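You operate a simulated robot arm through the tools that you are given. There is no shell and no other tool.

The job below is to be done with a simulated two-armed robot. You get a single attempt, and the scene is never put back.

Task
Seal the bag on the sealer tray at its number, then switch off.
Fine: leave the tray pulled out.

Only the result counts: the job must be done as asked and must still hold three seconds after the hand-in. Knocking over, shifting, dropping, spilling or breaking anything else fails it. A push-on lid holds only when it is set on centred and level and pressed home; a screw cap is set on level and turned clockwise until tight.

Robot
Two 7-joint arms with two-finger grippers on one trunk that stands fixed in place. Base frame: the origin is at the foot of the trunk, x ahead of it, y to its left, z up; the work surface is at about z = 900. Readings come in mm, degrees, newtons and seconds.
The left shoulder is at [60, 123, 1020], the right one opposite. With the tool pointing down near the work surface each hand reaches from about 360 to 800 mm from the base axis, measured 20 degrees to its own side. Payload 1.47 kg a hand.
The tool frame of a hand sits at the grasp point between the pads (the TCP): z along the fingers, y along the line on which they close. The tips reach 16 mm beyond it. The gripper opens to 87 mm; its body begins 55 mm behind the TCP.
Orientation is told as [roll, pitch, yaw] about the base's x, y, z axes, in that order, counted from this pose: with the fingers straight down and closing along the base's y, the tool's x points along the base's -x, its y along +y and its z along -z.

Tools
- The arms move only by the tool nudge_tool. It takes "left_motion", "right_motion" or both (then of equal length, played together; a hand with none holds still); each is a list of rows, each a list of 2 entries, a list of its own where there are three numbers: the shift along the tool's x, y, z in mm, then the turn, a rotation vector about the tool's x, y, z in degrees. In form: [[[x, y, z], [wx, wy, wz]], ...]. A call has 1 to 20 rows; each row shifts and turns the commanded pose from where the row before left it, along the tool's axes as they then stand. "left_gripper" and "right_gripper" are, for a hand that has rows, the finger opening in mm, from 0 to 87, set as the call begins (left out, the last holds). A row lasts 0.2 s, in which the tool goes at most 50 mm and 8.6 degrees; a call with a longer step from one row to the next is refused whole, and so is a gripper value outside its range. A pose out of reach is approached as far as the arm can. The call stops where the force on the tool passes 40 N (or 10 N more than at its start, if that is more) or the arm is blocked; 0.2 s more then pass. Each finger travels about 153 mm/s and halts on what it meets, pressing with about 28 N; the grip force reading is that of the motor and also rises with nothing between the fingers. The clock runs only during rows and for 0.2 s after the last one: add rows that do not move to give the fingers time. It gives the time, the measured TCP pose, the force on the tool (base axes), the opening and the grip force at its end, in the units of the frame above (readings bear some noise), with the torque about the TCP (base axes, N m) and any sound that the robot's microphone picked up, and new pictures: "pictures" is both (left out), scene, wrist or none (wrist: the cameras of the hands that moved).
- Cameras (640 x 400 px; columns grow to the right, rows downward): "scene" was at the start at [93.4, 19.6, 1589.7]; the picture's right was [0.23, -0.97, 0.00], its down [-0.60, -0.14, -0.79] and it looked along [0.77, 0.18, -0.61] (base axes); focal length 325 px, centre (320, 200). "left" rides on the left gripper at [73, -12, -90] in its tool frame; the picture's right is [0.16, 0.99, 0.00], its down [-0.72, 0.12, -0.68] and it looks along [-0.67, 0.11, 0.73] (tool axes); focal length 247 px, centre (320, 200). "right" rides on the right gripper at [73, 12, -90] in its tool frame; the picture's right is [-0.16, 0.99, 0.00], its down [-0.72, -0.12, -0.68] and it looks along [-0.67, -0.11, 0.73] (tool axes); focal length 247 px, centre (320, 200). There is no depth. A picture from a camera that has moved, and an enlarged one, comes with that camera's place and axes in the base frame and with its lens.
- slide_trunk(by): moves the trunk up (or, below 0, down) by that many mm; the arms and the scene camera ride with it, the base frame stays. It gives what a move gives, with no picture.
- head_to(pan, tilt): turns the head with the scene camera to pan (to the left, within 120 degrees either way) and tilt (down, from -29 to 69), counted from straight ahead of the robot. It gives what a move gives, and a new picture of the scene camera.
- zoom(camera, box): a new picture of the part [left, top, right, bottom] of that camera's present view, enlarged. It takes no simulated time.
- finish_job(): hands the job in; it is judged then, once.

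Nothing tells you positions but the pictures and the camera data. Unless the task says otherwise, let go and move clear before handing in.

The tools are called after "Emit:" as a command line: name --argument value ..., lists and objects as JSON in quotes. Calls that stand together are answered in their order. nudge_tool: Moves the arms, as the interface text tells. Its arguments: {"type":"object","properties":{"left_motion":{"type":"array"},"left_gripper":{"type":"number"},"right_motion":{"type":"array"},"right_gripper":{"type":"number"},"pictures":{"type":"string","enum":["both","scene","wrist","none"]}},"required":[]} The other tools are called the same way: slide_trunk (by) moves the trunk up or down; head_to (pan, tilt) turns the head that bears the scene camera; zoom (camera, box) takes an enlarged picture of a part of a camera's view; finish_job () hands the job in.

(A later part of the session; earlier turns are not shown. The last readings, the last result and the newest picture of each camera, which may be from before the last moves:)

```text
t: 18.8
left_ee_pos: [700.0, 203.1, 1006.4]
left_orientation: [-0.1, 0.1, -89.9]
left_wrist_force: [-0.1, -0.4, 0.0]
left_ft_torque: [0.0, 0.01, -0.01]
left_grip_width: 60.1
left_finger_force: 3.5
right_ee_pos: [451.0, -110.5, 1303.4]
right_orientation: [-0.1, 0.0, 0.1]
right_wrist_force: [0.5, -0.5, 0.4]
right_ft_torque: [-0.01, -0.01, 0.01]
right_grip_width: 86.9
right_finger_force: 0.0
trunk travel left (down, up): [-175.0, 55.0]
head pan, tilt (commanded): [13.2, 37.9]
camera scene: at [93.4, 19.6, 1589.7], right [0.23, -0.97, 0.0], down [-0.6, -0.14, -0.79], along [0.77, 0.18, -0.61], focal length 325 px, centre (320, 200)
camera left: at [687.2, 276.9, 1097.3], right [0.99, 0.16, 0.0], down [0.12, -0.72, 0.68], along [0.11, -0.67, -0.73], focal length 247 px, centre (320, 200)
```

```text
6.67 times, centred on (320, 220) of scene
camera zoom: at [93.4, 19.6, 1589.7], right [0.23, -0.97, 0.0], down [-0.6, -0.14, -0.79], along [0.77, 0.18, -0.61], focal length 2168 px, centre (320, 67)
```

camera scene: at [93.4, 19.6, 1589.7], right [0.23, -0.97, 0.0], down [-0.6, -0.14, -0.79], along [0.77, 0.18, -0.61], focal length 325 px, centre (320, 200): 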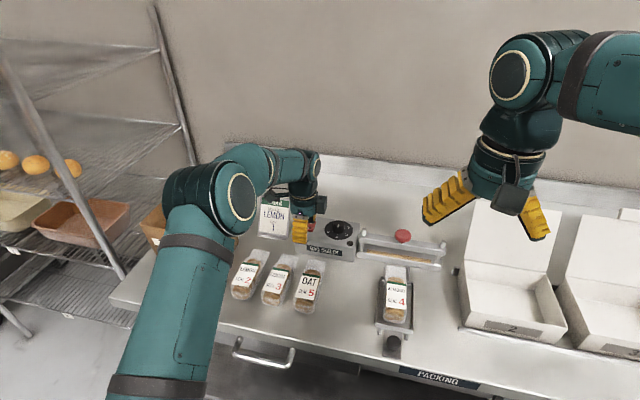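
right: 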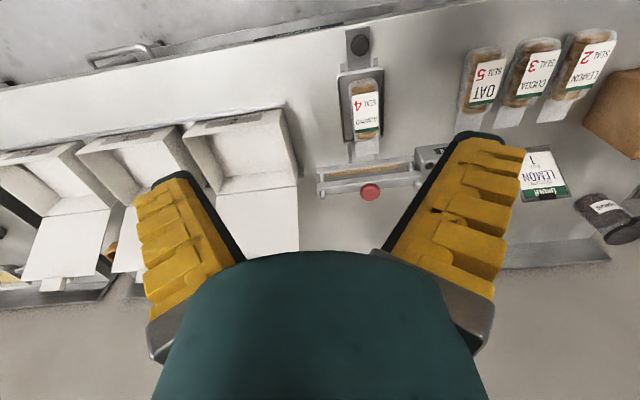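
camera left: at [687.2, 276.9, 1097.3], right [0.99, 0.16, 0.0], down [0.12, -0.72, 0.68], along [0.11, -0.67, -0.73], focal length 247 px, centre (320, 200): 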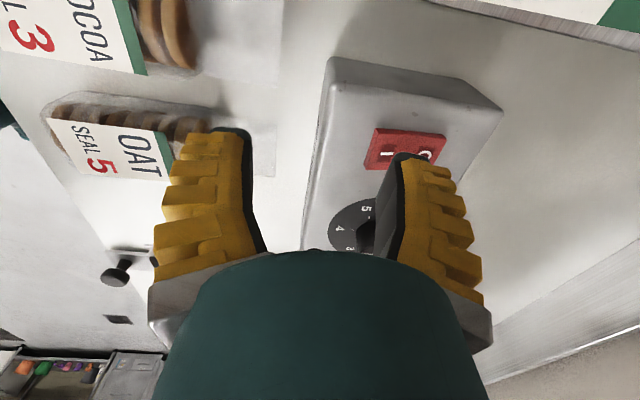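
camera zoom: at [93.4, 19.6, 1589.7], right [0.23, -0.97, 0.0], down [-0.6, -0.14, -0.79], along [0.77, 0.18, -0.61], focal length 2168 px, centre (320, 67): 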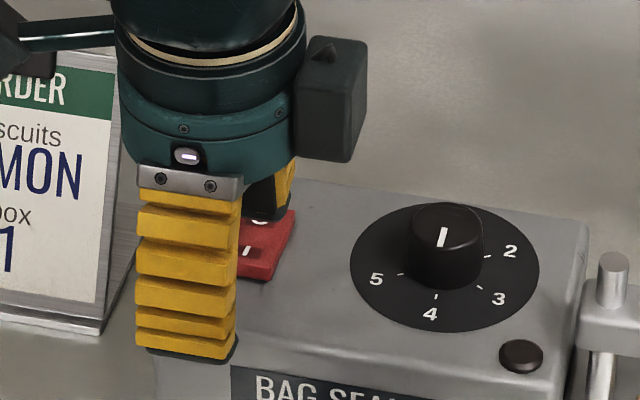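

The far fingertip covers about x 735–754, so I'll shift it back 7 mm to centre on the "I" half. Then I'll press down slowly while watching the force.

Emit:
nudge_tool --left_motion '[[[0, -7, 0], [0, 0, 0]], [[0, 0, 5], [0, 0, 0]], [[0, 0, 5], [0, 0, 0]], [[0, 0, 5], [0, 0, 0]], [[0, 0, 3], [0, 0, 0]], [[0, 0, 2], [0, 0, 0]], [[0, 0, 2], [0, 0, 0]], [[0, 0, 2], [0, 0, 0]], [[0, 0, 0], [0, 0, 0]]]' --left_gripper 55 --pictures "wrist"

Emit:
zoom --camera "left" --box '[240, 40, 480, 220]'

Emit:
zoom --camera "scene" --box '[290, 200, 370, 260]'

```text
t: 20.8
left_ee_pos: [693.8, 201.9, 982.1]
left_orientation: [0.0, 0.0, -90.0]
left_wrist_force: [-0.4, 0.3, 0.2]
left_ft_torque: [0.03, 0.02, 0.03]
left_grip_width: 59.9
left_finger_force: 3.9
right_ee_pos: [449.3, -110.2, 1303.2]
right_orientation: [0.0, 0.0, 0.0]
right_wrist_force: [-0.4, -0.9, 0.0]
right_ft_torque: [-0.03, 0.07, -0.01]
right_grip_width: 87.1
right_finger_force: 0.1
trunk travel left (down, up): [-175.0, 55.0]
head pan, tilt (commanded): [13.2, 37.9]
camera left: at [681.2, 276.4, 1073.1], right [0.99, 0.16, 0.0], down [0.12, -0.72, 0.68], along [0.11, -0.67, -0.73], focal length 247 px, centre (320, 200)
```

left: 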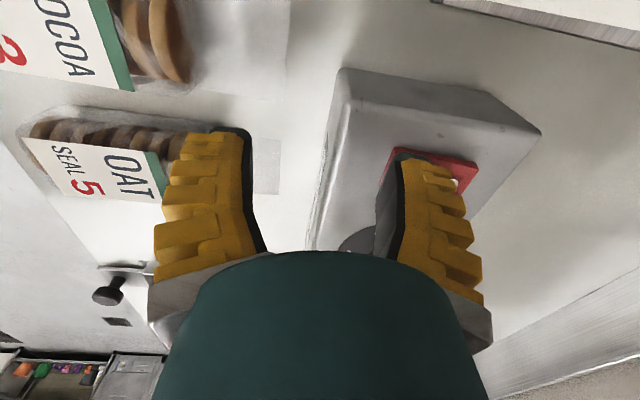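

```text
2.22 times, centred on (360, 130) of left
camera zoom: at [681.2, 276.4, 1073.1], right [0.99, 0.16, 0.0], down [0.12, -0.72, 0.68], along [0.11, -0.67, -0.73], focal length 549 px, centre (231, 356)
```

zoom: 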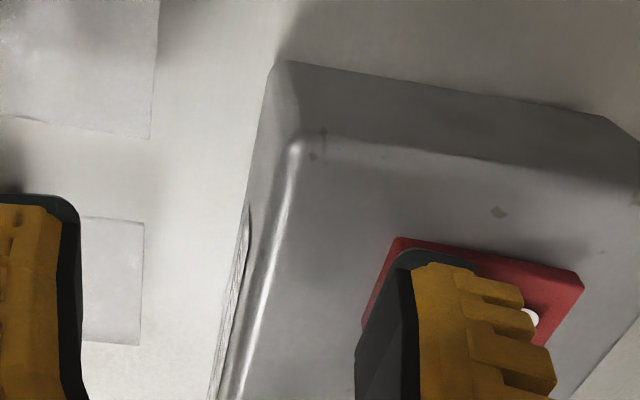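

```text
6.67 times, centred on (330, 230) of scene
camera zoom: at [93.3, 19.5, 1589.7], right [0.23, -0.97, 0.0], down [-0.6, -0.14, -0.79], along [0.77, 0.18, -0.61], focal length 2168 px, centre (253, 0)
```

zoom: 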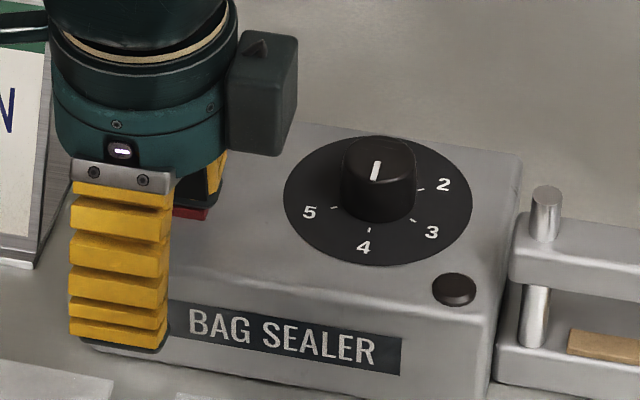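

There is no contact yet with the tip at z≈966. I'll continue down in small steps.

Emit:
nudge_tool --left_motion '[[[0, 0, 1.5], [0, 0, 0]], [[0, 0, 1.5], [0, 0, 0]], [[0, 0, 1.5], [0, 0, 0]], [[0, 0, 1.5], [0, 0, 0]], [[0, 0, 0], [0, 0, 0]]]' --left_gripper 55 --pictures "wrist"

Emit:
zoom --camera "left" --box '[240, 40, 480, 220]'

Emit:
zoom --camera "scene" --box '[290, 200, 370, 260]'

```text
t: 22.0
left_ee_pos: [693.2, 202.8, 979.3]
left_orientation: [0.3, -0.1, -89.9]
left_wrist_force: [-2.0, 4.2, 18.1]
left_ft_torque: [0.08, -0.8, -0.04]
left_grip_width: 64.5
left_finger_force: 6.3
right_ee_pos: [448.4, -111.5, 1304.7]
right_orientation: [0.0, -0.1, 0.1]
right_wrist_force: [0.9, -0.1, -0.5]
right_ft_torque: [-0.01, 0.0, -0.03]
right_grip_width: 87.2
right_finger_force: 0.1
trunk travel left (down, up): [-175.0, 55.0]
head pan, tilt (commanded): [13.2, 37.9]
camera left: at [679.9, 276.3, 1069.9], right [0.99, 0.16, 0.0], down [0.11, -0.72, 0.68], along [0.11, -0.67, -0.73], focal length 247 px, centre (320, 200)
```

left: 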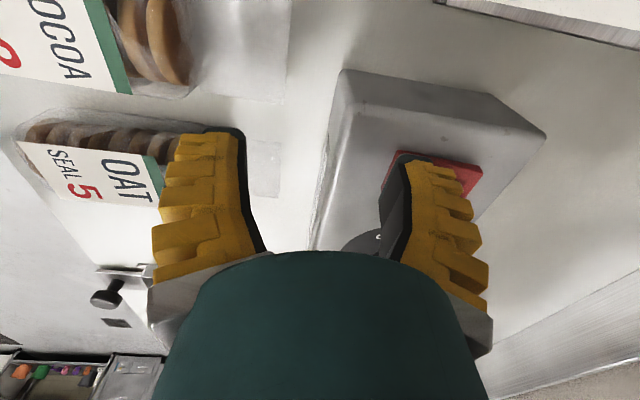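

```text
2.22 times, centred on (360, 130) of left
camera zoom: at [679.9, 276.3, 1069.9], right [0.99, 0.16, 0.0], down [0.11, -0.72, 0.68], along [0.11, -0.67, -0.73], focal length 549 px, centre (231, 356)
```

zoom: 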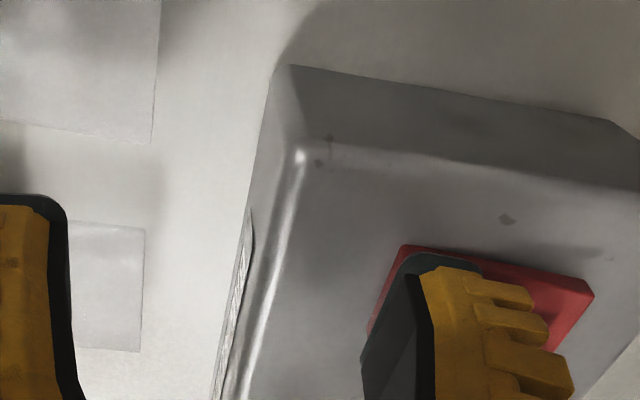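

```text
6.67 times, centred on (330, 230) of scene
camera zoom: at [91.0, 19.4, 1589.9], right [0.23, -0.97, 0.0], down [-0.6, -0.14, -0.79], along [0.77, 0.18, -0.61], focal length 2168 px, centre (253, 0)
```

zoom: 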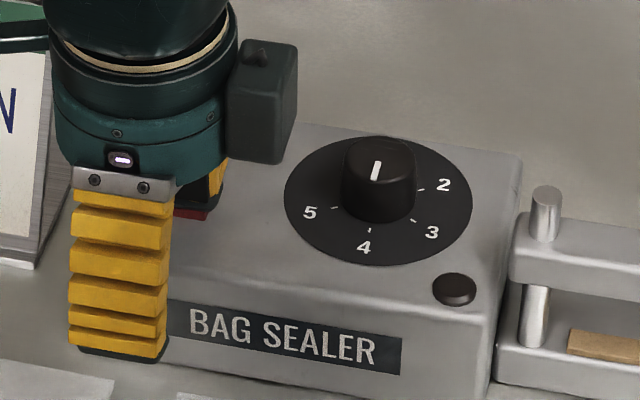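

The press reached 18 N without a click and the finger splayed outward, so this setup is too soft. I'll back off, return to yaw 0 and press with the closed fingers pitched forward so the near edge bears on the "I" end.

Emit:
nudge_tool --left_motion '[[[0, 0, -25], [0, 0, 0]], [[0, 0, -25], [0, 0, 0]], [[0, 0, 0], [0, 0, -8.2]], [[0, 0, 0], [0, 0, -8.2]], [[0, 0, 0], [0, 0, -8.2]], [[0, 0, 0], [0, 0, -8.2]], [[0, 0, 0], [0, 0, -8.2]], [[0, 0, 0], [0, 0, -8.2]], [[0, 0, 0], [0, 0, -8.2]], [[0, 0, 0], [0, 0, -8.2]], [[0, 0, 0], [0, 0, -8.2]], [[0, 0, 0], [0, 0, -8.2]], [[0, 0, 0], [0, 0, -8]], [[0, 0, 0], [0, -6, 0]], [[0, 0, 0], [0, -6, 0]], [[0, 0, 0], [0, 0, 0]]]' --left_gripper 55 --pictures "both"

Emit:
zoom --camera "scene" --box '[290, 200, 370, 260]'

```text
t: 25.4
left_ee_pos: [693.8, 204.1, 1027.5]
left_orientation: [0.0, -12.2, 0.2]
left_wrist_force: [0.5, -1.0, -0.4]
left_ft_torque: [-0.04, -0.05, 0.0]
left_grip_width: 59.9
left_finger_force: 3.4
right_ee_pos: [450.9, -111.3, 1302.3]
right_orientation: [0.0, 0.1, 0.0]
right_wrist_force: [-0.7, 0.8, -0.5]
right_ft_torque: [0.01, 0.01, -0.02]
right_grip_width: 86.9
right_finger_force: 0.0
trunk travel left (down, up): [-175.0, 55.0]
head pan, tilt (commanded): [13.2, 37.9]
camera scene: at [93.5, 19.6, 1589.6], right [0.23, -0.97, 0.0], down [-0.6, -0.14, -0.79], along [0.77, 0.18, -0.61], focal length 325 px, centre (320, 200)
camera left: at [602.3, 192.4, 1100.3], right [-0.16, 0.99, -0.03], down [0.57, 0.12, 0.82], along [0.81, 0.11, -0.58], focal length 247 px, centre (320, 200)
```

scene: 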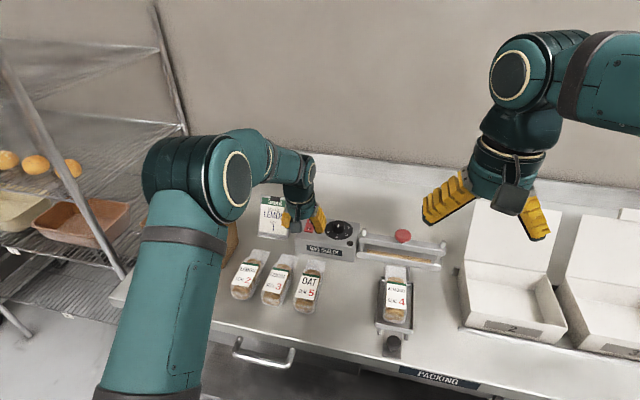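
left: 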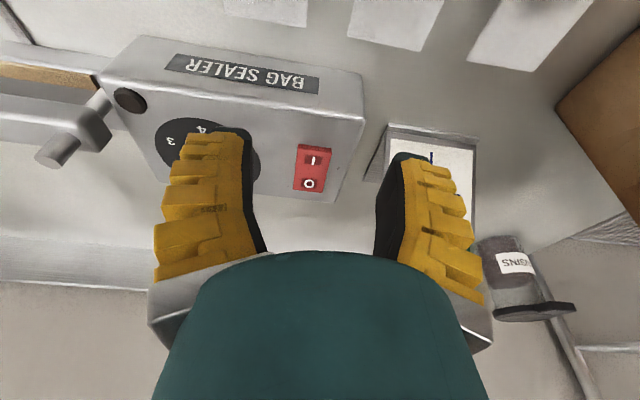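

```text
6.67 times, centred on (330, 230) of scene
camera zoom: at [93.5, 19.6, 1589.6], right [0.23, -0.97, 0.0], down [-0.6, -0.14, -0.79], along [0.77, 0.18, -0.61], focal length 2168 px, centre (253, 0)
```

zoom: 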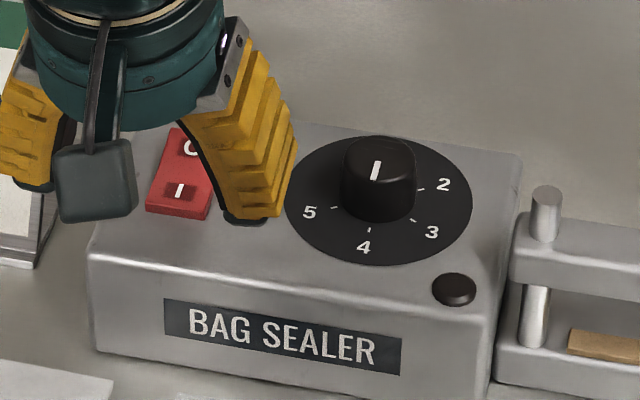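

The dial and switch are unchanged and the hand is upright, pitched 12° forward. I'll close the fingers and move above the "I" end.

Emit:
nudge_tool --left_motion '[[[0, 0, 0], [0, 0, 0]], [[-14.4, -0.4, 12.4], [0, 0, 0]], [[-14.4, -0.3, 12.4], [0, 0, 0]], [[-14.4, -0.3, 12.4], [0, 0, 0]], [[0, 0, 0], [0, 0, 0]]]' --left_gripper 0 --pictures "both"

Emit:
zoom --camera "left" --box '[220, 60, 420, 240]'

Emit:
zoom --camera "scene" --box '[290, 200, 370, 260]'

```text
t: 26.6
left_ee_pos: [742.5, 202.5, 999.3]
left_orientation: [-0.1, -12.0, 0.1]
left_wrist_force: [0.6, 0.7, -0.1]
left_ft_torque: [0.02, 0.01, 0.0]
left_grip_width: 0.0
left_finger_force: 27.8
right_ee_pos: [451.1, -110.9, 1303.6]
right_orientation: [0.0, 0.0, 0.1]
right_wrist_force: [-0.3, 0.4, -0.6]
right_ft_torque: [0.0, 0.01, -0.01]
right_grip_width: 87.2
right_finger_force: 0.1
trunk travel left (down, up): [-175.0, 55.0]
head pan, tilt (commanded): [13.2, 37.9]
camera scene: at [92.7, 19.5, 1589.7], right [0.23, -0.97, 0.0], down [-0.6, -0.14, -0.79], along [0.77, 0.18, -0.61], focal length 325 px, centre (320, 200)
camera left: at [652.0, 191.7, 1072.8], right [-0.16, 0.99, -0.03], down [0.57, 0.12, 0.82], along [0.81, 0.11, -0.58], focal length 247 px, centre (320, 200)
```

scene: 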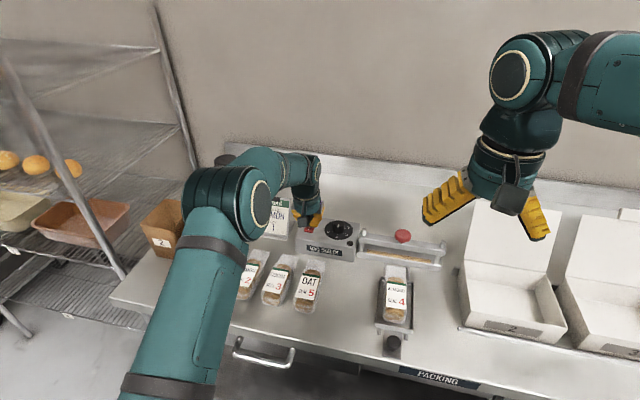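
left: 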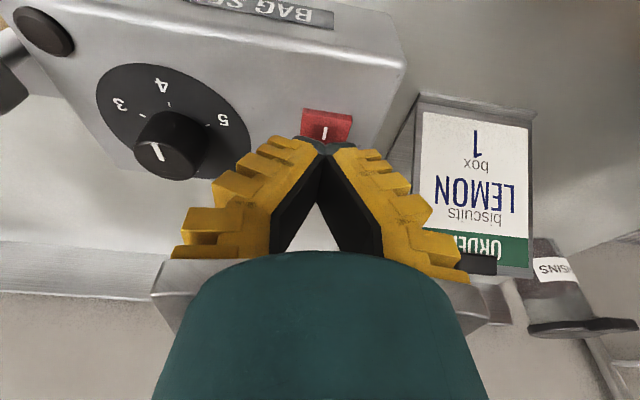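

```text
2.22 times, centred on (320, 150) of left
camera zoom: at [652.0, 191.7, 1072.8], right [-0.16, 0.99, -0.03], down [0.57, 0.12, 0.82], along [0.81, 0.11, -0.58], focal length 549 px, centre (320, 311)
```

zoom: 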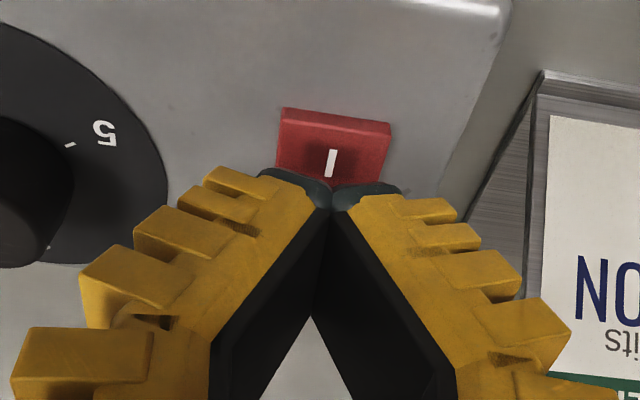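

```text
6.67 times, centred on (330, 230) of scene
camera zoom: at [92.7, 19.5, 1589.7], right [0.23, -0.97, 0.0], down [-0.6, -0.14, -0.79], along [0.77, 0.18, -0.61], focal length 2168 px, centre (253, 0)
```

zoom: 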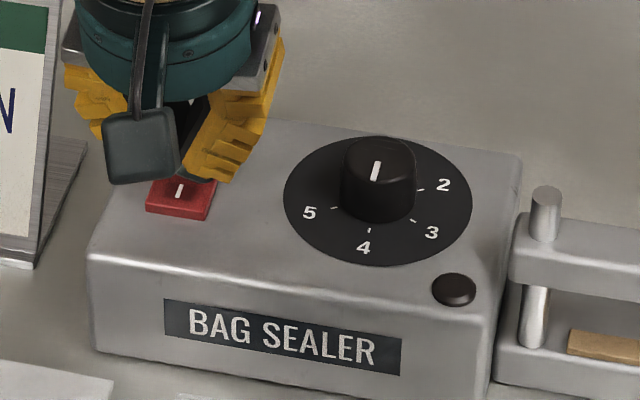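

The closed tips are aligned with the rocker. I'll descend straight down in small steps onto the "I" end.

Emit:
nudge_tool --left_motion '[[[1.04, 0, 4.89], [0, 0, 0]], [[1.04, 0, 4.89], [0, 0, 0]], [[0.42, 0, 1.96], [0, 0, 0]], [[0.42, 0, 1.96], [0, 0, 0]], [[0.42, 0, 1.96], [0, 0, 0]], [[0.42, 0, 1.96], [0, 0, 0]], [[0, 0, 0], [0, 0, 0]]]' --left_gripper 0 --pictures "wrist"

Emit:
zoom --camera "scene" --box '[290, 200, 370, 260]'

```text
t: 28.2
left_ee_pos: [743.9, 202.0, 983.2]
left_orientation: [0.0, -12.3, 0.1]
left_wrist_force: [-1.1, 0.5, 7.4]
left_ft_torque: [-0.02, 0.02, -0.03]
left_grip_width: 6.1
left_finger_force: 28.2
right_ee_pos: [451.6, -110.7, 1303.8]
right_orientation: [0.0, 0.1, 0.2]
right_wrist_force: [0.0, -0.3, 0.7]
right_ft_torque: [-0.01, 0.03, 0.0]
right_grip_width: 87.1
right_finger_force: 0.0
trunk travel left (down, up): [-175.0, 55.0]
head pan, tilt (commanded): [13.2, 37.9]
camera left: at [653.3, 190.7, 1056.1], right [-0.16, 0.99, -0.03], down [0.56, 0.12, 0.82], along [0.81, 0.11, -0.57], focal length 247 px, centre (320, 200)
```

left: 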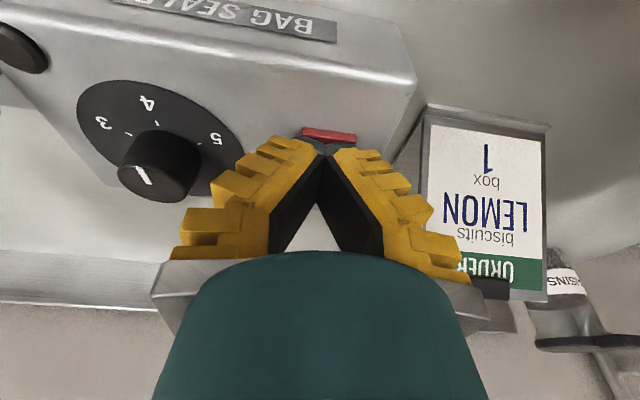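

```text
6.67 times, centred on (330, 230) of scene
camera zoom: at [92.5, 19.4, 1589.8], right [0.23, -0.97, 0.0], down [-0.6, -0.14, -0.79], along [0.77, 0.18, -0.61], focal length 2168 px, centre (253, 0)
```

zoom: 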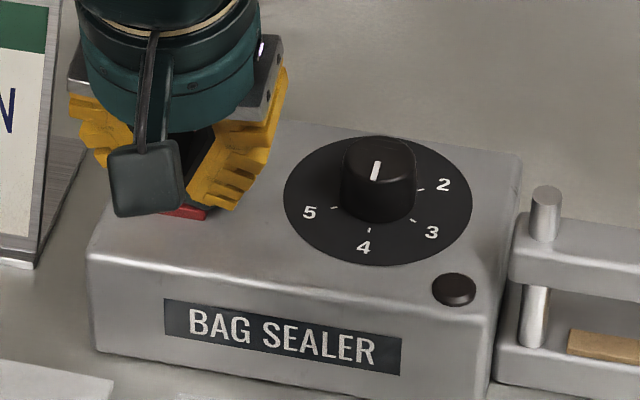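

Contact shows 7 N and the rocker hasn't clicked yet. I'll keep pressing a few more millimetres.

Emit:
nudge_tool --left_motion '[[[0.42, 0, 1.96], [0, 0, 0]], [[0.42, 0, 1.96], [0, 0, 0]], [[0.42, 0, 1.96], [0, 0, 0]], [[0, 0, 0], [0, 0, 0]]]' --left_gripper 0 --pictures "wrist"

Emit:
zoom --camera "scene" --box '[290, 200, 370, 260]'

Emit:
zoom --camera "left" --box '[220, 60, 420, 240]'

```text
t: 29.2
left_ee_pos: [743.7, 201.2, 981.0]
left_orientation: [0.0, -12.6, 0.0]
left_wrist_force: [3.9, 1.9, 37.4]
left_ft_torque: [-0.01, 0.19, -0.04]
left_grip_width: 5.8
left_finger_force: 29.1
right_ee_pos: [447.4, -111.9, 1304.6]
right_orientation: [0.0, -0.1, 0.0]
right_wrist_force: [-0.5, -0.5, -0.2]
right_ft_torque: [-0.01, 0.0, -0.01]
right_grip_width: 86.8
right_finger_force: 0.1
trunk travel left (down, up): [-175.0, 55.0]
head pan, tilt (commanded): [13.2, 37.9]
camera left: at [652.2, 190.1, 1053.6], right [-0.16, 0.99, -0.03], down [0.56, 0.12, 0.82], along [0.82, 0.11, -0.57], focal length 247 px, centre (320, 200)
```

left: 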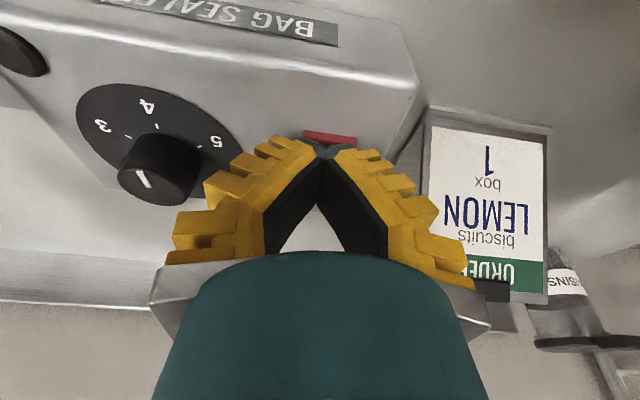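

```text
6.67 times, centred on (330, 230) of scene
camera zoom: at [89.7, 18.6, 1590.1], right [0.23, -0.97, 0.0], down [-0.6, -0.14, -0.79], along [0.77, 0.18, -0.61], focal length 2168 px, centre (253, 0)
```

zoom: 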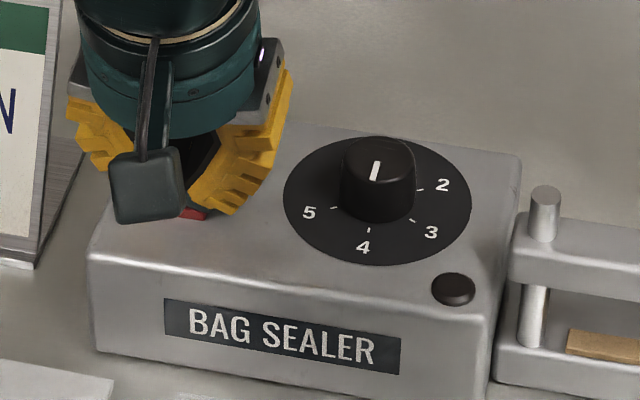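

```text
2.22 times, centred on (320, 150) of left
camera zoom: at [652.2, 190.1, 1053.6], right [-0.16, 0.99, -0.03], down [0.56, 0.12, 0.82], along [0.82, 0.11, -0.57], focal length 549 px, centre (320, 311)
```

zoom: 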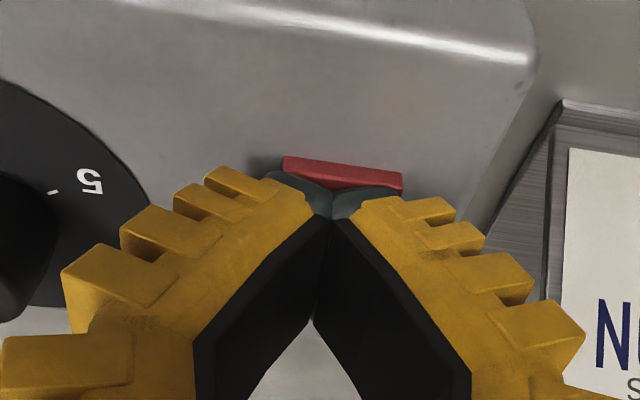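

The closed tips are straddling the rocker and resting on the box at 37 N, so nothing clicked. I'll back off and turn to yaw −90 with a forward tilt. Then only the near finger's outer edge, a narrow line across the rocker, will bear on the "I" end.

Emit:
nudge_tool --left_motion '[[[-4.2, 0, -19.6], [0, 0, 0]], [[-4.2, 0, -19.6], [0, 0, 0]], [[0, 0, 0], [0, 6, 0]], [[0, 0, 0], [0, 6, 0]], [[0, 0, 0], [0, 0, 8.2]], [[0, 0, 0], [0, 0, 8.2]], [[0, 0, 0], [0, 0, 8.2]], [[0, 0, 0], [0, 0, 8.2]], [[0, 0, 0], [0, 0, 8.2]], [[0, 0, 0], [0, 0, 8.2]], [[0, 0, 0], [0, 0, 8.2]], [[0, 0, 0], [0, 0, 8.2]], [[0, 0, 0], [0, 0, 8.2]], [[0, 0, 0], [0, 0, 8.2]], [[0, 0, 0], [0, 0, 8]], [[0, 0, 0], [-8, 0, 0]], [[0, 0, 0], [-8, 0, 0]], [[0, 0, 0], [0, 0, 0]]]' --left_gripper 0 --pictures "both"

Emit:
zoom --camera "scene" --box '[290, 190, 370, 250]'

Emit:
zoom --camera "left" --box '[220, 40, 420, 220]'

```text
t: 33.0
left_ee_pos: [743.8, 200.6, 1015.5]
left_orientation: [16.1, 0.0, -90.0]
left_wrist_force: [0.0, -0.6, -0.1]
left_ft_torque: [0.03, 0.01, 0.04]
left_grip_width: 0.0
left_finger_force: 28.8
right_ee_pos: [452.6, -110.3, 1303.4]
right_orientation: [-0.1, 0.0, 0.0]
right_wrist_force: [-0.5, -1.1, -0.1]
right_ft_torque: [0.0, -0.01, 0.0]
right_grip_width: 87.1
right_finger_force: 0.1
trunk travel left (down, up): [-175.0, 55.0]
head pan, tilt (commanded): [13.2, 37.9]
camera scene: at [93.5, 19.7, 1589.6], right [0.23, -0.97, 0.0], down [-0.6, -0.14, -0.79], along [0.77, 0.18, -0.61], focal length 325 px, centre (320, 200)
camera left: at [706.9, 275.3, 1099.3], right [0.95, 0.16, 0.27], down [-0.08, -0.72, 0.69], along [0.31, -0.67, -0.67], focal length 247 px, centre (320, 200)
```

scene: 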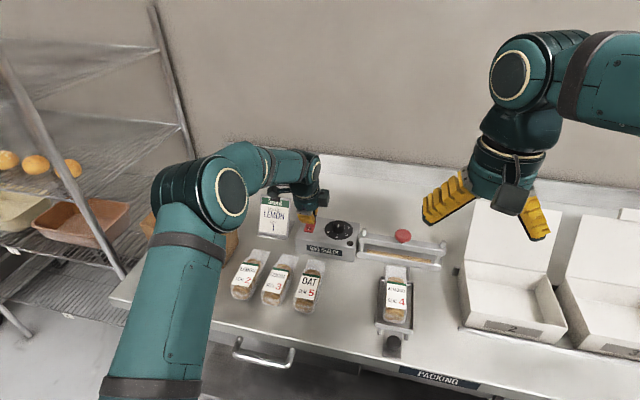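
left: 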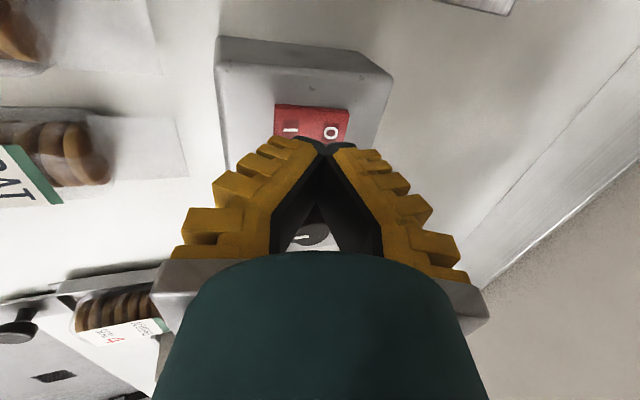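

```text
6.67 times, centred on (330, 220) of scene
camera zoom: at [93.5, 19.7, 1589.6], right [0.23, -0.97, 0.0], down [-0.6, -0.14, -0.79], along [0.77, 0.18, -0.61], focal length 2168 px, centre (253, 67)
```

zoom: 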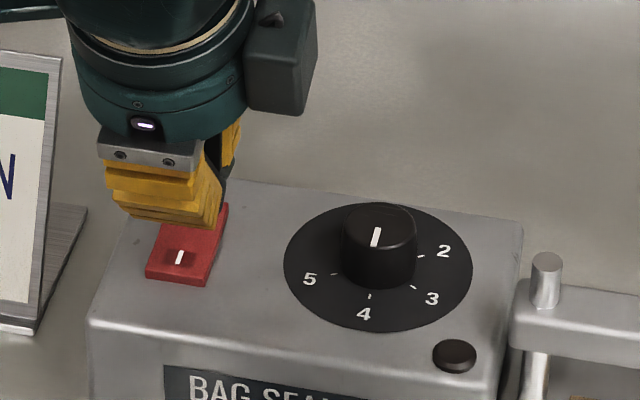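

```text
2.22 times, centred on (320, 130) of left
camera zoom: at [706.9, 275.3, 1099.3], right [0.95, 0.16, 0.27], down [-0.08, -0.72, 0.69], along [0.31, -0.67, -0.67], focal length 549 px, centre (320, 356)
```

zoom: 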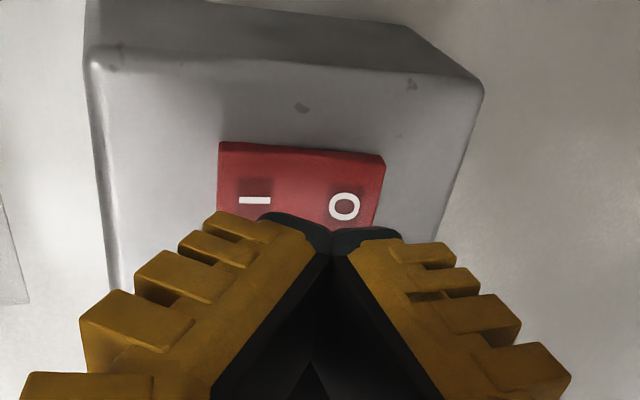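

The near finger's edge sits over x≈733, right at the "I" end. I'll shift 2 mm to centre in y and then press down in small steps.

Emit:
nudge_tool --left_motion '[[[2, 0, 0], [0, 0, 0]], [[0, -2.2, 7.7], [0, 0, 0]], [[0, -2.2, 7.7], [0, 0, 0]], [[0, -2.2, 7.7], [0, 0, 0]], [[0, -0.55, 1.92], [0, 0, 0]], [[0, -0.55, 1.92], [0, 0, 0]], [[0, -0.55, 1.92], [0, 0, 0]], [[0, -0.55, 1.92], [0, 0, 0]], [[0, 0, 0], [0, 0, 0]]]' --left_gripper 0 --pictures "wrist"

Emit:
zoom --camera "scene" --box '[290, 200, 370, 260]'

Emit:
zoom --camera "left" --box '[220, 60, 420, 240]'

```text
t: 35.0
left_ee_pos: [743.9, 204.1, 982.9]
left_orientation: [16.0, -0.1, -90.0]
left_wrist_force: [-1.3, -0.4, 1.8]
left_ft_torque: [0.02, 0.05, -0.04]
left_grip_width: 0.1
left_finger_force: 28.1
right_ee_pos: [450.9, -111.2, 1303.7]
right_orientation: [0.0, 0.0, 0.1]
right_wrist_force: [0.2, 0.0, -1.1]
right_ft_torque: [-0.02, 0.01, 0.02]
right_grip_width: 86.9
right_finger_force: 0.1
trunk travel left (down, up): [-175.0, 55.0]
head pan, tilt (commanded): [13.2, 37.9]
camera left: at [706.3, 277.8, 1067.4], right [0.95, 0.16, 0.27], down [-0.08, -0.72, 0.69], along [0.31, -0.67, -0.67], focal length 247 px, centre (320, 200)
```

left: 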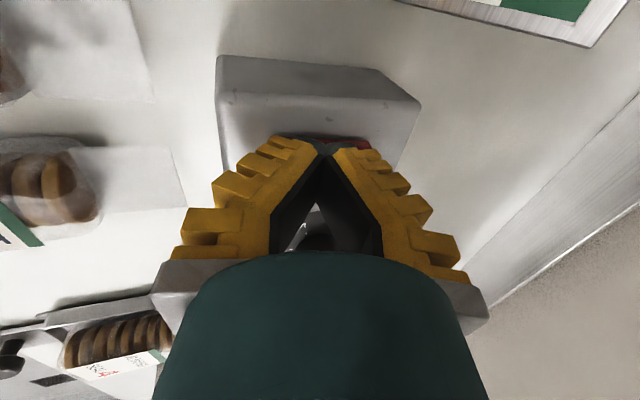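

```text
6.67 times, centred on (330, 230) of scene
camera zoom: at [93.1, 19.5, 1589.7], right [0.23, -0.97, 0.0], down [-0.6, -0.14, -0.79], along [0.77, 0.18, -0.61], focal length 2168 px, centre (253, 0)
```

zoom: 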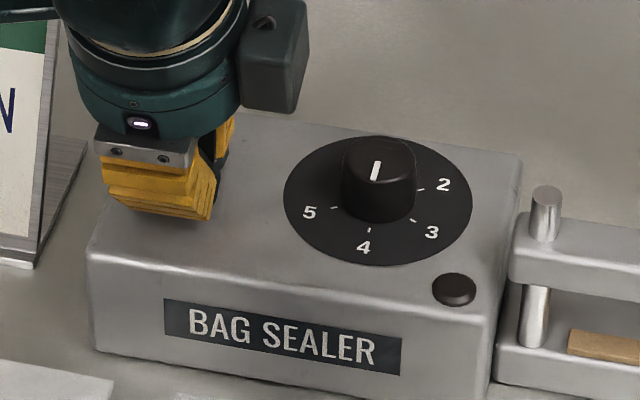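

```text
2.22 times, centred on (320, 150) of left
camera zoom: at [706.3, 277.8, 1067.4], right [0.95, 0.16, 0.27], down [-0.08, -0.72, 0.69], along [0.31, -0.67, -0.67], focal length 549 px, centre (320, 311)
```

zoom: 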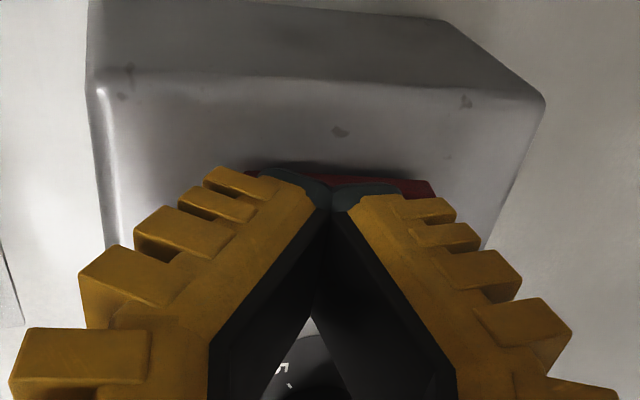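

Contact is just beginning at about 2 N. I'll press further in 2 mm steps.

Emit:
nudge_tool --left_motion '[[[0, -0.55, 1.92], [0, 0, 0]], [[0, -0.55, 1.92], [0, 0, 0]], [[0, 0, 0], [0, 0, 0]]]' --left_gripper 0 --pictures "wrist"

Emit:
zoom --camera "left" --box '[220, 60, 420, 240]'

```text
t: 35.8
left_ee_pos: [743.6, 203.5, 981.4]
left_orientation: [16.2, 0.0, -89.9]
left_wrist_force: [-0.2, 3.1, 19.1]
left_ft_torque: [0.01, 0.12, -0.07]
left_grip_width: 0.2
left_finger_force: 29.0
right_ee_pos: [448.3, -110.8, 1304.5]
right_orientation: [0.0, -0.1, 0.2]
right_wrist_force: [-0.9, -0.1, 0.4]
right_ft_torque: [-0.01, 0.0, -0.02]
right_grip_width: 87.1
right_finger_force: 0.0
trunk travel left (down, up): [-175.0, 55.0]
head pan, tilt (commanded): [13.2, 37.9]
camera left: at [705.4, 277.8, 1065.6], right [0.95, 0.16, 0.28], down [-0.08, -0.72, 0.69], along [0.31, -0.67, -0.67], focal length 247 px, centre (320, 200)
```

left: 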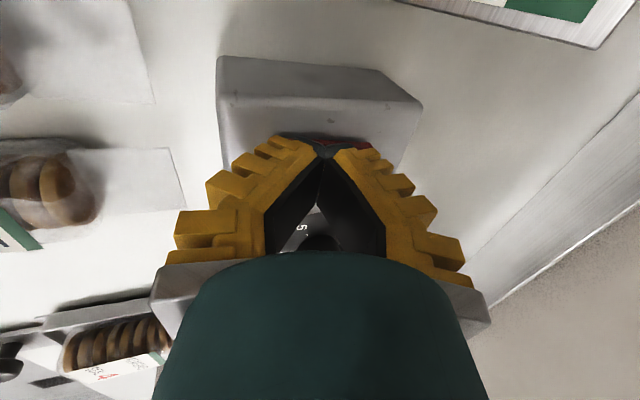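

```text
2.22 times, centred on (320, 150) of left
camera zoom: at [705.4, 277.8, 1065.6], right [0.95, 0.16, 0.28], down [-0.08, -0.72, 0.69], along [0.31, -0.67, -0.67], focal length 549 px, centre (320, 311)
```

zoom: 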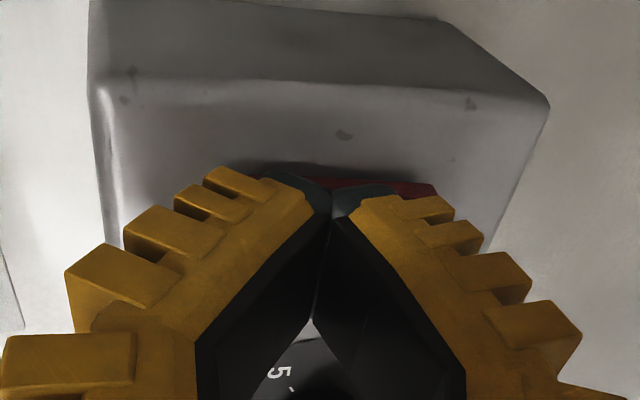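

Now 19 N with no click yet. Pushing straight down on the box is harmless, so I'll continue towards the force limit.

Emit:
nudge_tool --left_motion '[[[0, -0.55, 1.92], [0, 0, 0]], [[0, -0.55, 1.92], [0, 0, 0]], [[0, -0.55, 1.92], [0, 0, 0]], [[0, 0, 0], [0, 0, 0]]]' --left_gripper 0 --pictures "wrist"

Emit:
zoom --camera "left" --box '[250, 100, 390, 200]'

Emit:
zoom --camera "scene" --box '[290, 200, 370, 260]'

```text
t: 36.6
left_ee_pos: [744.2, 203.7, 983.1]
left_orientation: [16.9, 0.1, -89.7]
left_wrist_force: [-9.0, 1.9, 20.6]
left_ft_torque: [0.01, 0.23, 0.05]
left_grip_width: 0.0
left_finger_force: 28.7
right_ee_pos: [449.6, -111.4, 1304.0]
right_orientation: [0.0, -0.1, 0.0]
right_wrist_force: [-0.3, -0.2, 0.0]
right_ft_torque: [0.0, 0.01, 0.01]
right_grip_width: 87.1
right_finger_force: 0.1
trunk travel left (down, up): [-175.0, 55.0]
head pan, tilt (commanded): [13.2, 37.9]
stopped in row 3 (left hand): the force on the tool passed its limit at 41 N (the readings are from after the stop); the commanded pose is now the measured one
camera left: at [706.2, 277.6, 1066.1], right [0.94, 0.16, 0.29], down [-0.08, -0.72, 0.68], along [0.32, -0.67, -0.67], focal length 247 px, centre (320, 200)
```

left: 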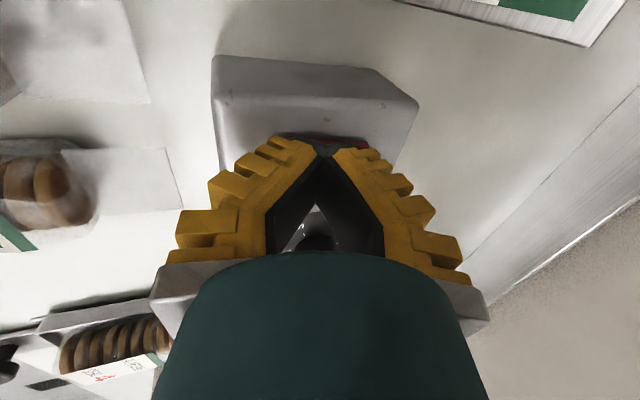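

```text
4.00 times, centred on (320, 150) of left
camera zoom: at [706.2, 277.6, 1066.1], right [0.94, 0.16, 0.29], down [-0.08, -0.72, 0.68], along [0.32, -0.67, -0.67], focal length 988 px, centre (320, 400)
```

zoom: 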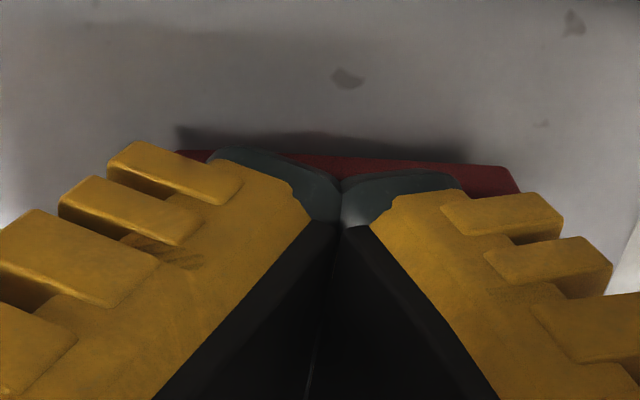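

```text
6.67 times, centred on (330, 230) of scene
camera zoom: at [90.3, 18.9, 1589.7], right [0.23, -0.97, 0.0], down [-0.6, -0.14, -0.79], along [0.77, 0.18, -0.61], focal length 2168 px, centre (253, 0)
```

zoom: 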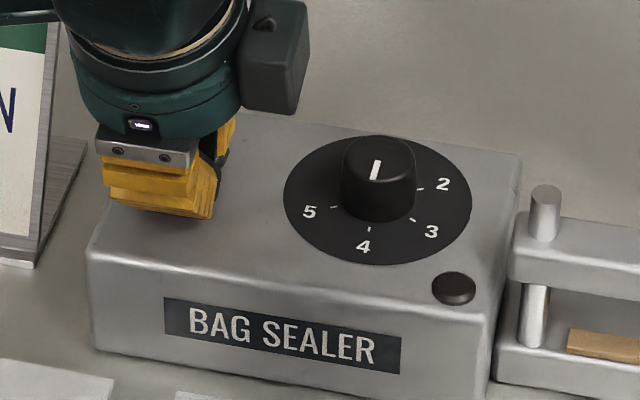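

The force limit of 41 N was reached. I'll lift off and inspect the rocker to see whether it has moved.

Emit:
nudge_tool --left_motion '[[[0, 2.2, -7.7], [0, 0, 0]], [[0, 5.5, -19.2], [0, 0, 0]], [[0, 5.5, -19.2], [0, 0, 0]], [[0, -24, -7], [0, 0, 0]], [[0, -24, -7], [0, 0, 0]], [[0, 0, 0], [0, 0, 0]]]' --left_gripper 0 --pictures "both"

Emit:
zoom --camera "scene" --box '[295, 210, 359, 250]'

Emit:
zoom --camera "left" --box '[250, 60, 450, 200]'

```text
t: 38.0
left_ee_pos: [694.2, 202.4, 1025.8]
left_orientation: [16.4, 0.0, -89.9]
left_wrist_force: [-0.8, -0.5, 0.3]
left_ft_torque: [0.03, 0.0, 0.0]
left_grip_width: 0.3
left_finger_force: 28.0
right_ee_pos: [452.0, -110.4, 1303.3]
right_orientation: [-0.1, 0.0, 0.0]
right_wrist_force: [0.3, -0.4, 0.0]
right_ft_torque: [0.01, -0.01, -0.01]
right_grip_width: 87.2
right_finger_force: 0.1
trunk travel left (down, up): [-175.0, 55.0]
head pan, tilt (commanded): [13.2, 37.9]
camera scene: at [93.6, 19.6, 1589.6], right [0.23, -0.97, 0.0], down [-0.6, -0.14, -0.79], along [0.77, 0.18, -0.61], focal length 325 px, centre (320, 200)
camera left: at [656.8, 276.5, 1109.5], right [0.95, 0.16, 0.28], down [-0.08, -0.72, 0.68], along [0.31, -0.67, -0.67], focal length 247 px, centre (320, 200)
```

scene: 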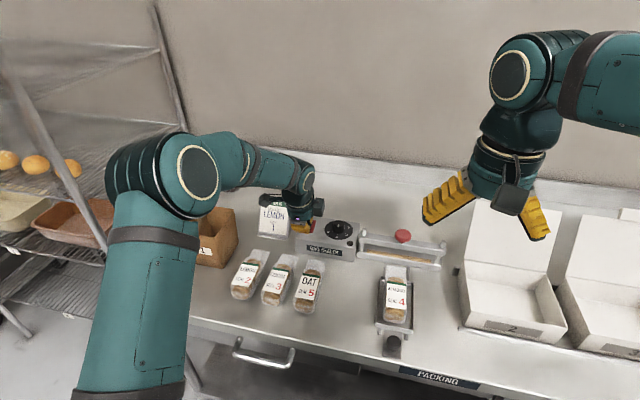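
left: 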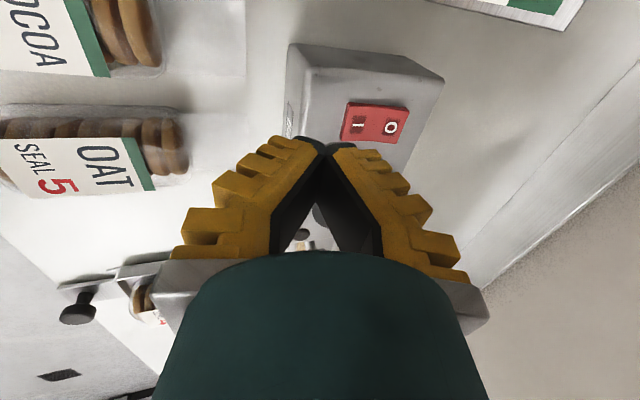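

```text
10.00 times, centred on (327, 230) of scene
camera zoom: at [93.6, 19.6, 1589.6], right [0.23, -0.97, 0.0], down [-0.6, -0.14, -0.79], along [0.77, 0.18, -0.61], focal length 3252 px, centre (250, -100)
```

zoom: 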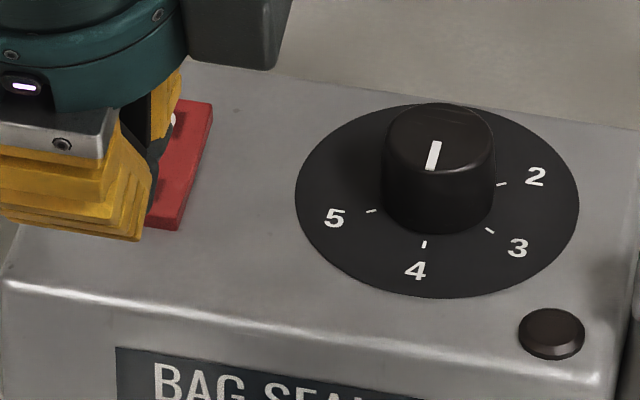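

```text
2.86 times, centred on (350, 130) of left
camera zoom: at [656.8, 276.5, 1109.5], right [0.95, 0.16, 0.28], down [-0.08, -0.72, 0.68], along [0.31, -0.67, -0.67], focal length 706 px, centre (234, 400)
```

zoom: 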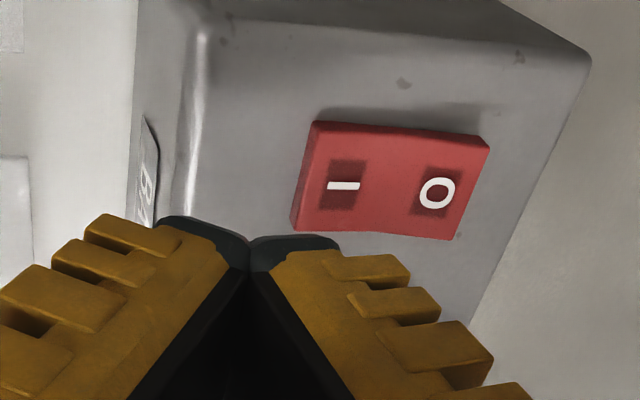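

The rocker's outline has changed: the O end looks higher and the I end lower than before. I'll move the hand aside for a clear look.

Emit:
nudge_tool --left_motion '[[[0, 8, -29], [0, 0, 0]], [[0, 8, -29], [0, 0, 0]], [[30, 0, 0], [0, 0, 0]], [[30, 0, 0], [0, 0, 0]], [[30, 0, 0], [0, 0, 0]], [[0, 0, 0], [0, 0, 0]]]' --left_gripper 0 --pictures "both"

Emit:
zoom --camera "scene" --box '[300, 212, 364, 252]'

```text
t: 39.4
left_ee_pos: [692.4, 294.2, 1083.1]
left_orientation: [16.5, 0.1, -89.9]
left_wrist_force: [-1.3, -0.6, -0.3]
left_ft_torque: [-0.02, 0.01, 0.02]
left_grip_width: 0.1
left_finger_force: 28.0
right_ee_pos: [451.1, -112.4, 1304.6]
right_orientation: [-0.1, 0.0, -0.1]
right_wrist_force: [0.7, 0.7, 0.7]
right_ft_torque: [-0.01, 0.02, 0.03]
right_grip_width: 87.1
right_finger_force: 0.1
trunk travel left (down, up): [-175.0, 55.0]
head pan, tilt (commanded): [13.2, 37.9]
camera scene: at [93.3, 18.7, 1589.7], right [0.23, -0.97, 0.0], down [-0.6, -0.14, -0.79], along [0.77, 0.18, -0.61], focal length 325 px, centre (320, 200)
camera left: at [655.9, 367.7, 1167.9], right [0.95, 0.16, 0.28], down [-0.08, -0.72, 0.68], along [0.31, -0.67, -0.67], focal length 247 px, centre (320, 200)
```

scene: 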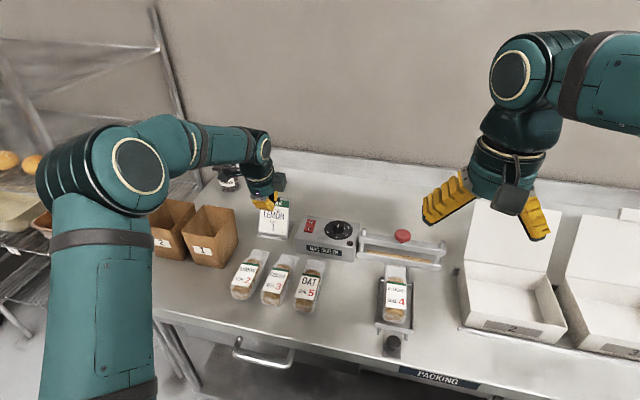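
left: 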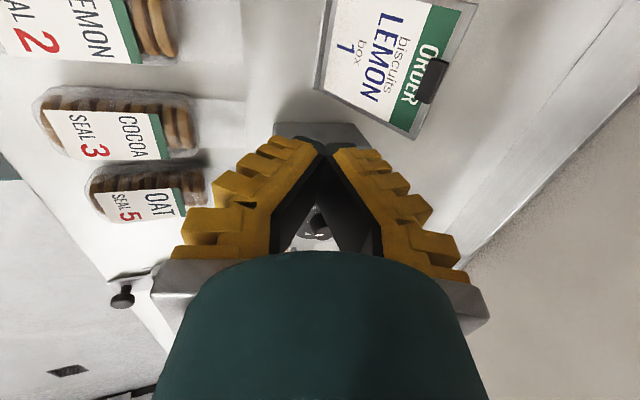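

```text
10.00 times, centred on (332, 232) of scene
camera zoom: at [93.3, 18.7, 1589.7], right [0.23, -0.97, 0.0], down [-0.6, -0.14, -0.79], along [0.77, 0.18, -0.61], focal length 3252 px, centre (200, -120)
```

zoom: 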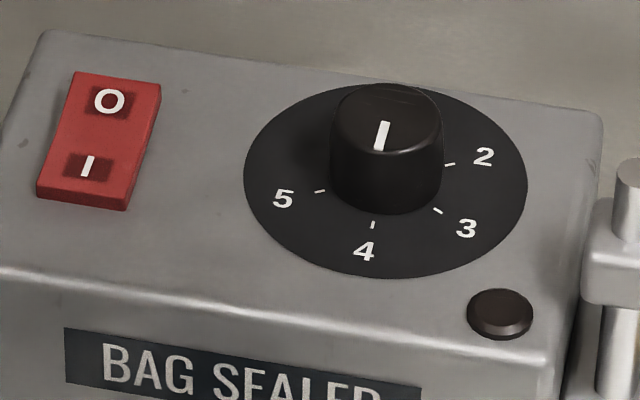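

The rocker has flipped to ON: the I end is down and the O end is up. The dial is still on 4. Now I'll take the right hand down over the tray knob at about [479, -51].

Emit:
nudge_tool --right_motion '[[[-3.5, 7.5, 35], [0, 0, 0]], [[-3.5, 7.5, 35], [0, 0, 0]], [[-3.5, 7.5, 35], [0, 0, 0]], [[-3.5, 7.5, 35], [0, 0, 0]], [[-3.5, 7.5, 35], [0, 0, 0]], [[-3.5, 7.5, 35], [0, 0, 0]], [[-3.5, 7.5, 35], [0, 0, 0]], [[-3.5, 7.5, 35], [0, 0, 0]], [[0, 0, 0], [0, 0, 0]]]' --right_gripper 55 --pictures "both"

Emit:
zoom --camera "right" --box '[220, 20, 420, 200]'

Emit:
zoom --camera "scene" --box '[300, 212, 364, 252]'

```text
t: 41.4
left_ee_pos: [694.1, 294.6, 1083.3]
left_orientation: [16.4, 0.0, -89.8]
left_wrist_force: [0.1, -0.7, 0.0]
left_ft_torque: [0.04, -0.02, 0.02]
left_grip_width: 0.0
left_finger_force: 28.3
right_ee_pos: [478.8, -50.2, 1022.4]
right_orientation: [0.0, 0.0, 0.1]
right_wrist_force: [-0.4, 0.1, 0.0]
right_ft_torque: [0.01, 0.0, -0.03]
right_grip_width: 60.1
right_finger_force: 3.4
trunk travel left (down, up): [-175.0, 55.0]
head pan, tilt (commanded): [13.2, 37.9]
camera scene: at [92.6, 19.3, 1589.8], right [0.23, -0.97, 0.0], down [-0.6, -0.14, -0.79], along [0.77, 0.18, -0.61], focal length 325 px, centre (320, 200)
camera right: at [407.4, -38.0, 1111.4], right [0.16, 0.99, 0.0], down [0.72, -0.12, 0.68], along [0.67, -0.11, -0.73], focal length 247 px, centre (320, 200)
```

scene: 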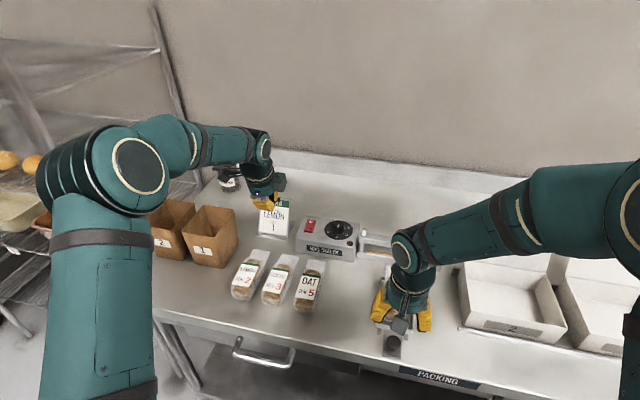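
right: 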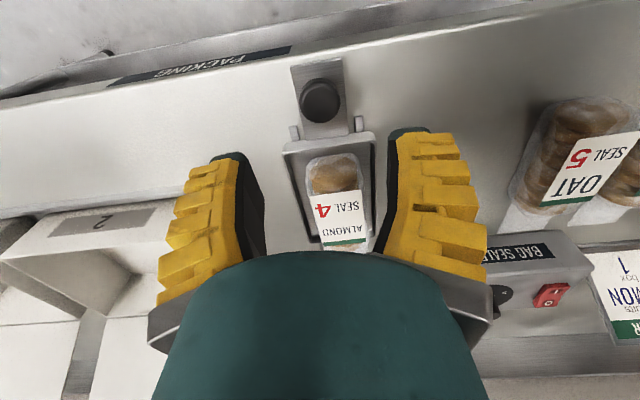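

```text
2.22 times, centred on (320, 110) of right
camera zoom: at [407.4, -38.0, 1111.4], right [0.16, 0.99, 0.0], down [0.72, -0.12, 0.68], along [0.67, -0.11, -0.73], focal length 549 px, centre (320, 400)
```

zoom: 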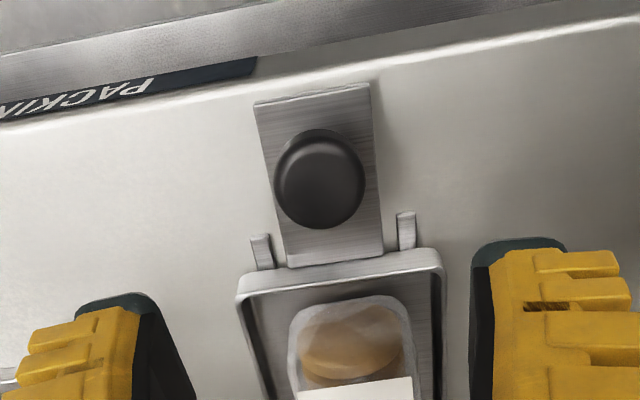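

```text
10.00 times, centred on (332, 232) of scene
camera zoom: at [92.6, 19.3, 1589.8], right [0.23, -0.97, 0.0], down [-0.6, -0.14, -0.79], along [0.77, 0.18, -0.61], focal length 3252 px, centre (200, -120)
```

zoom: 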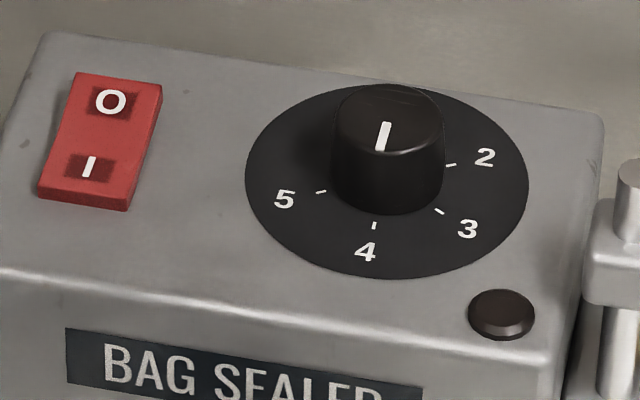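

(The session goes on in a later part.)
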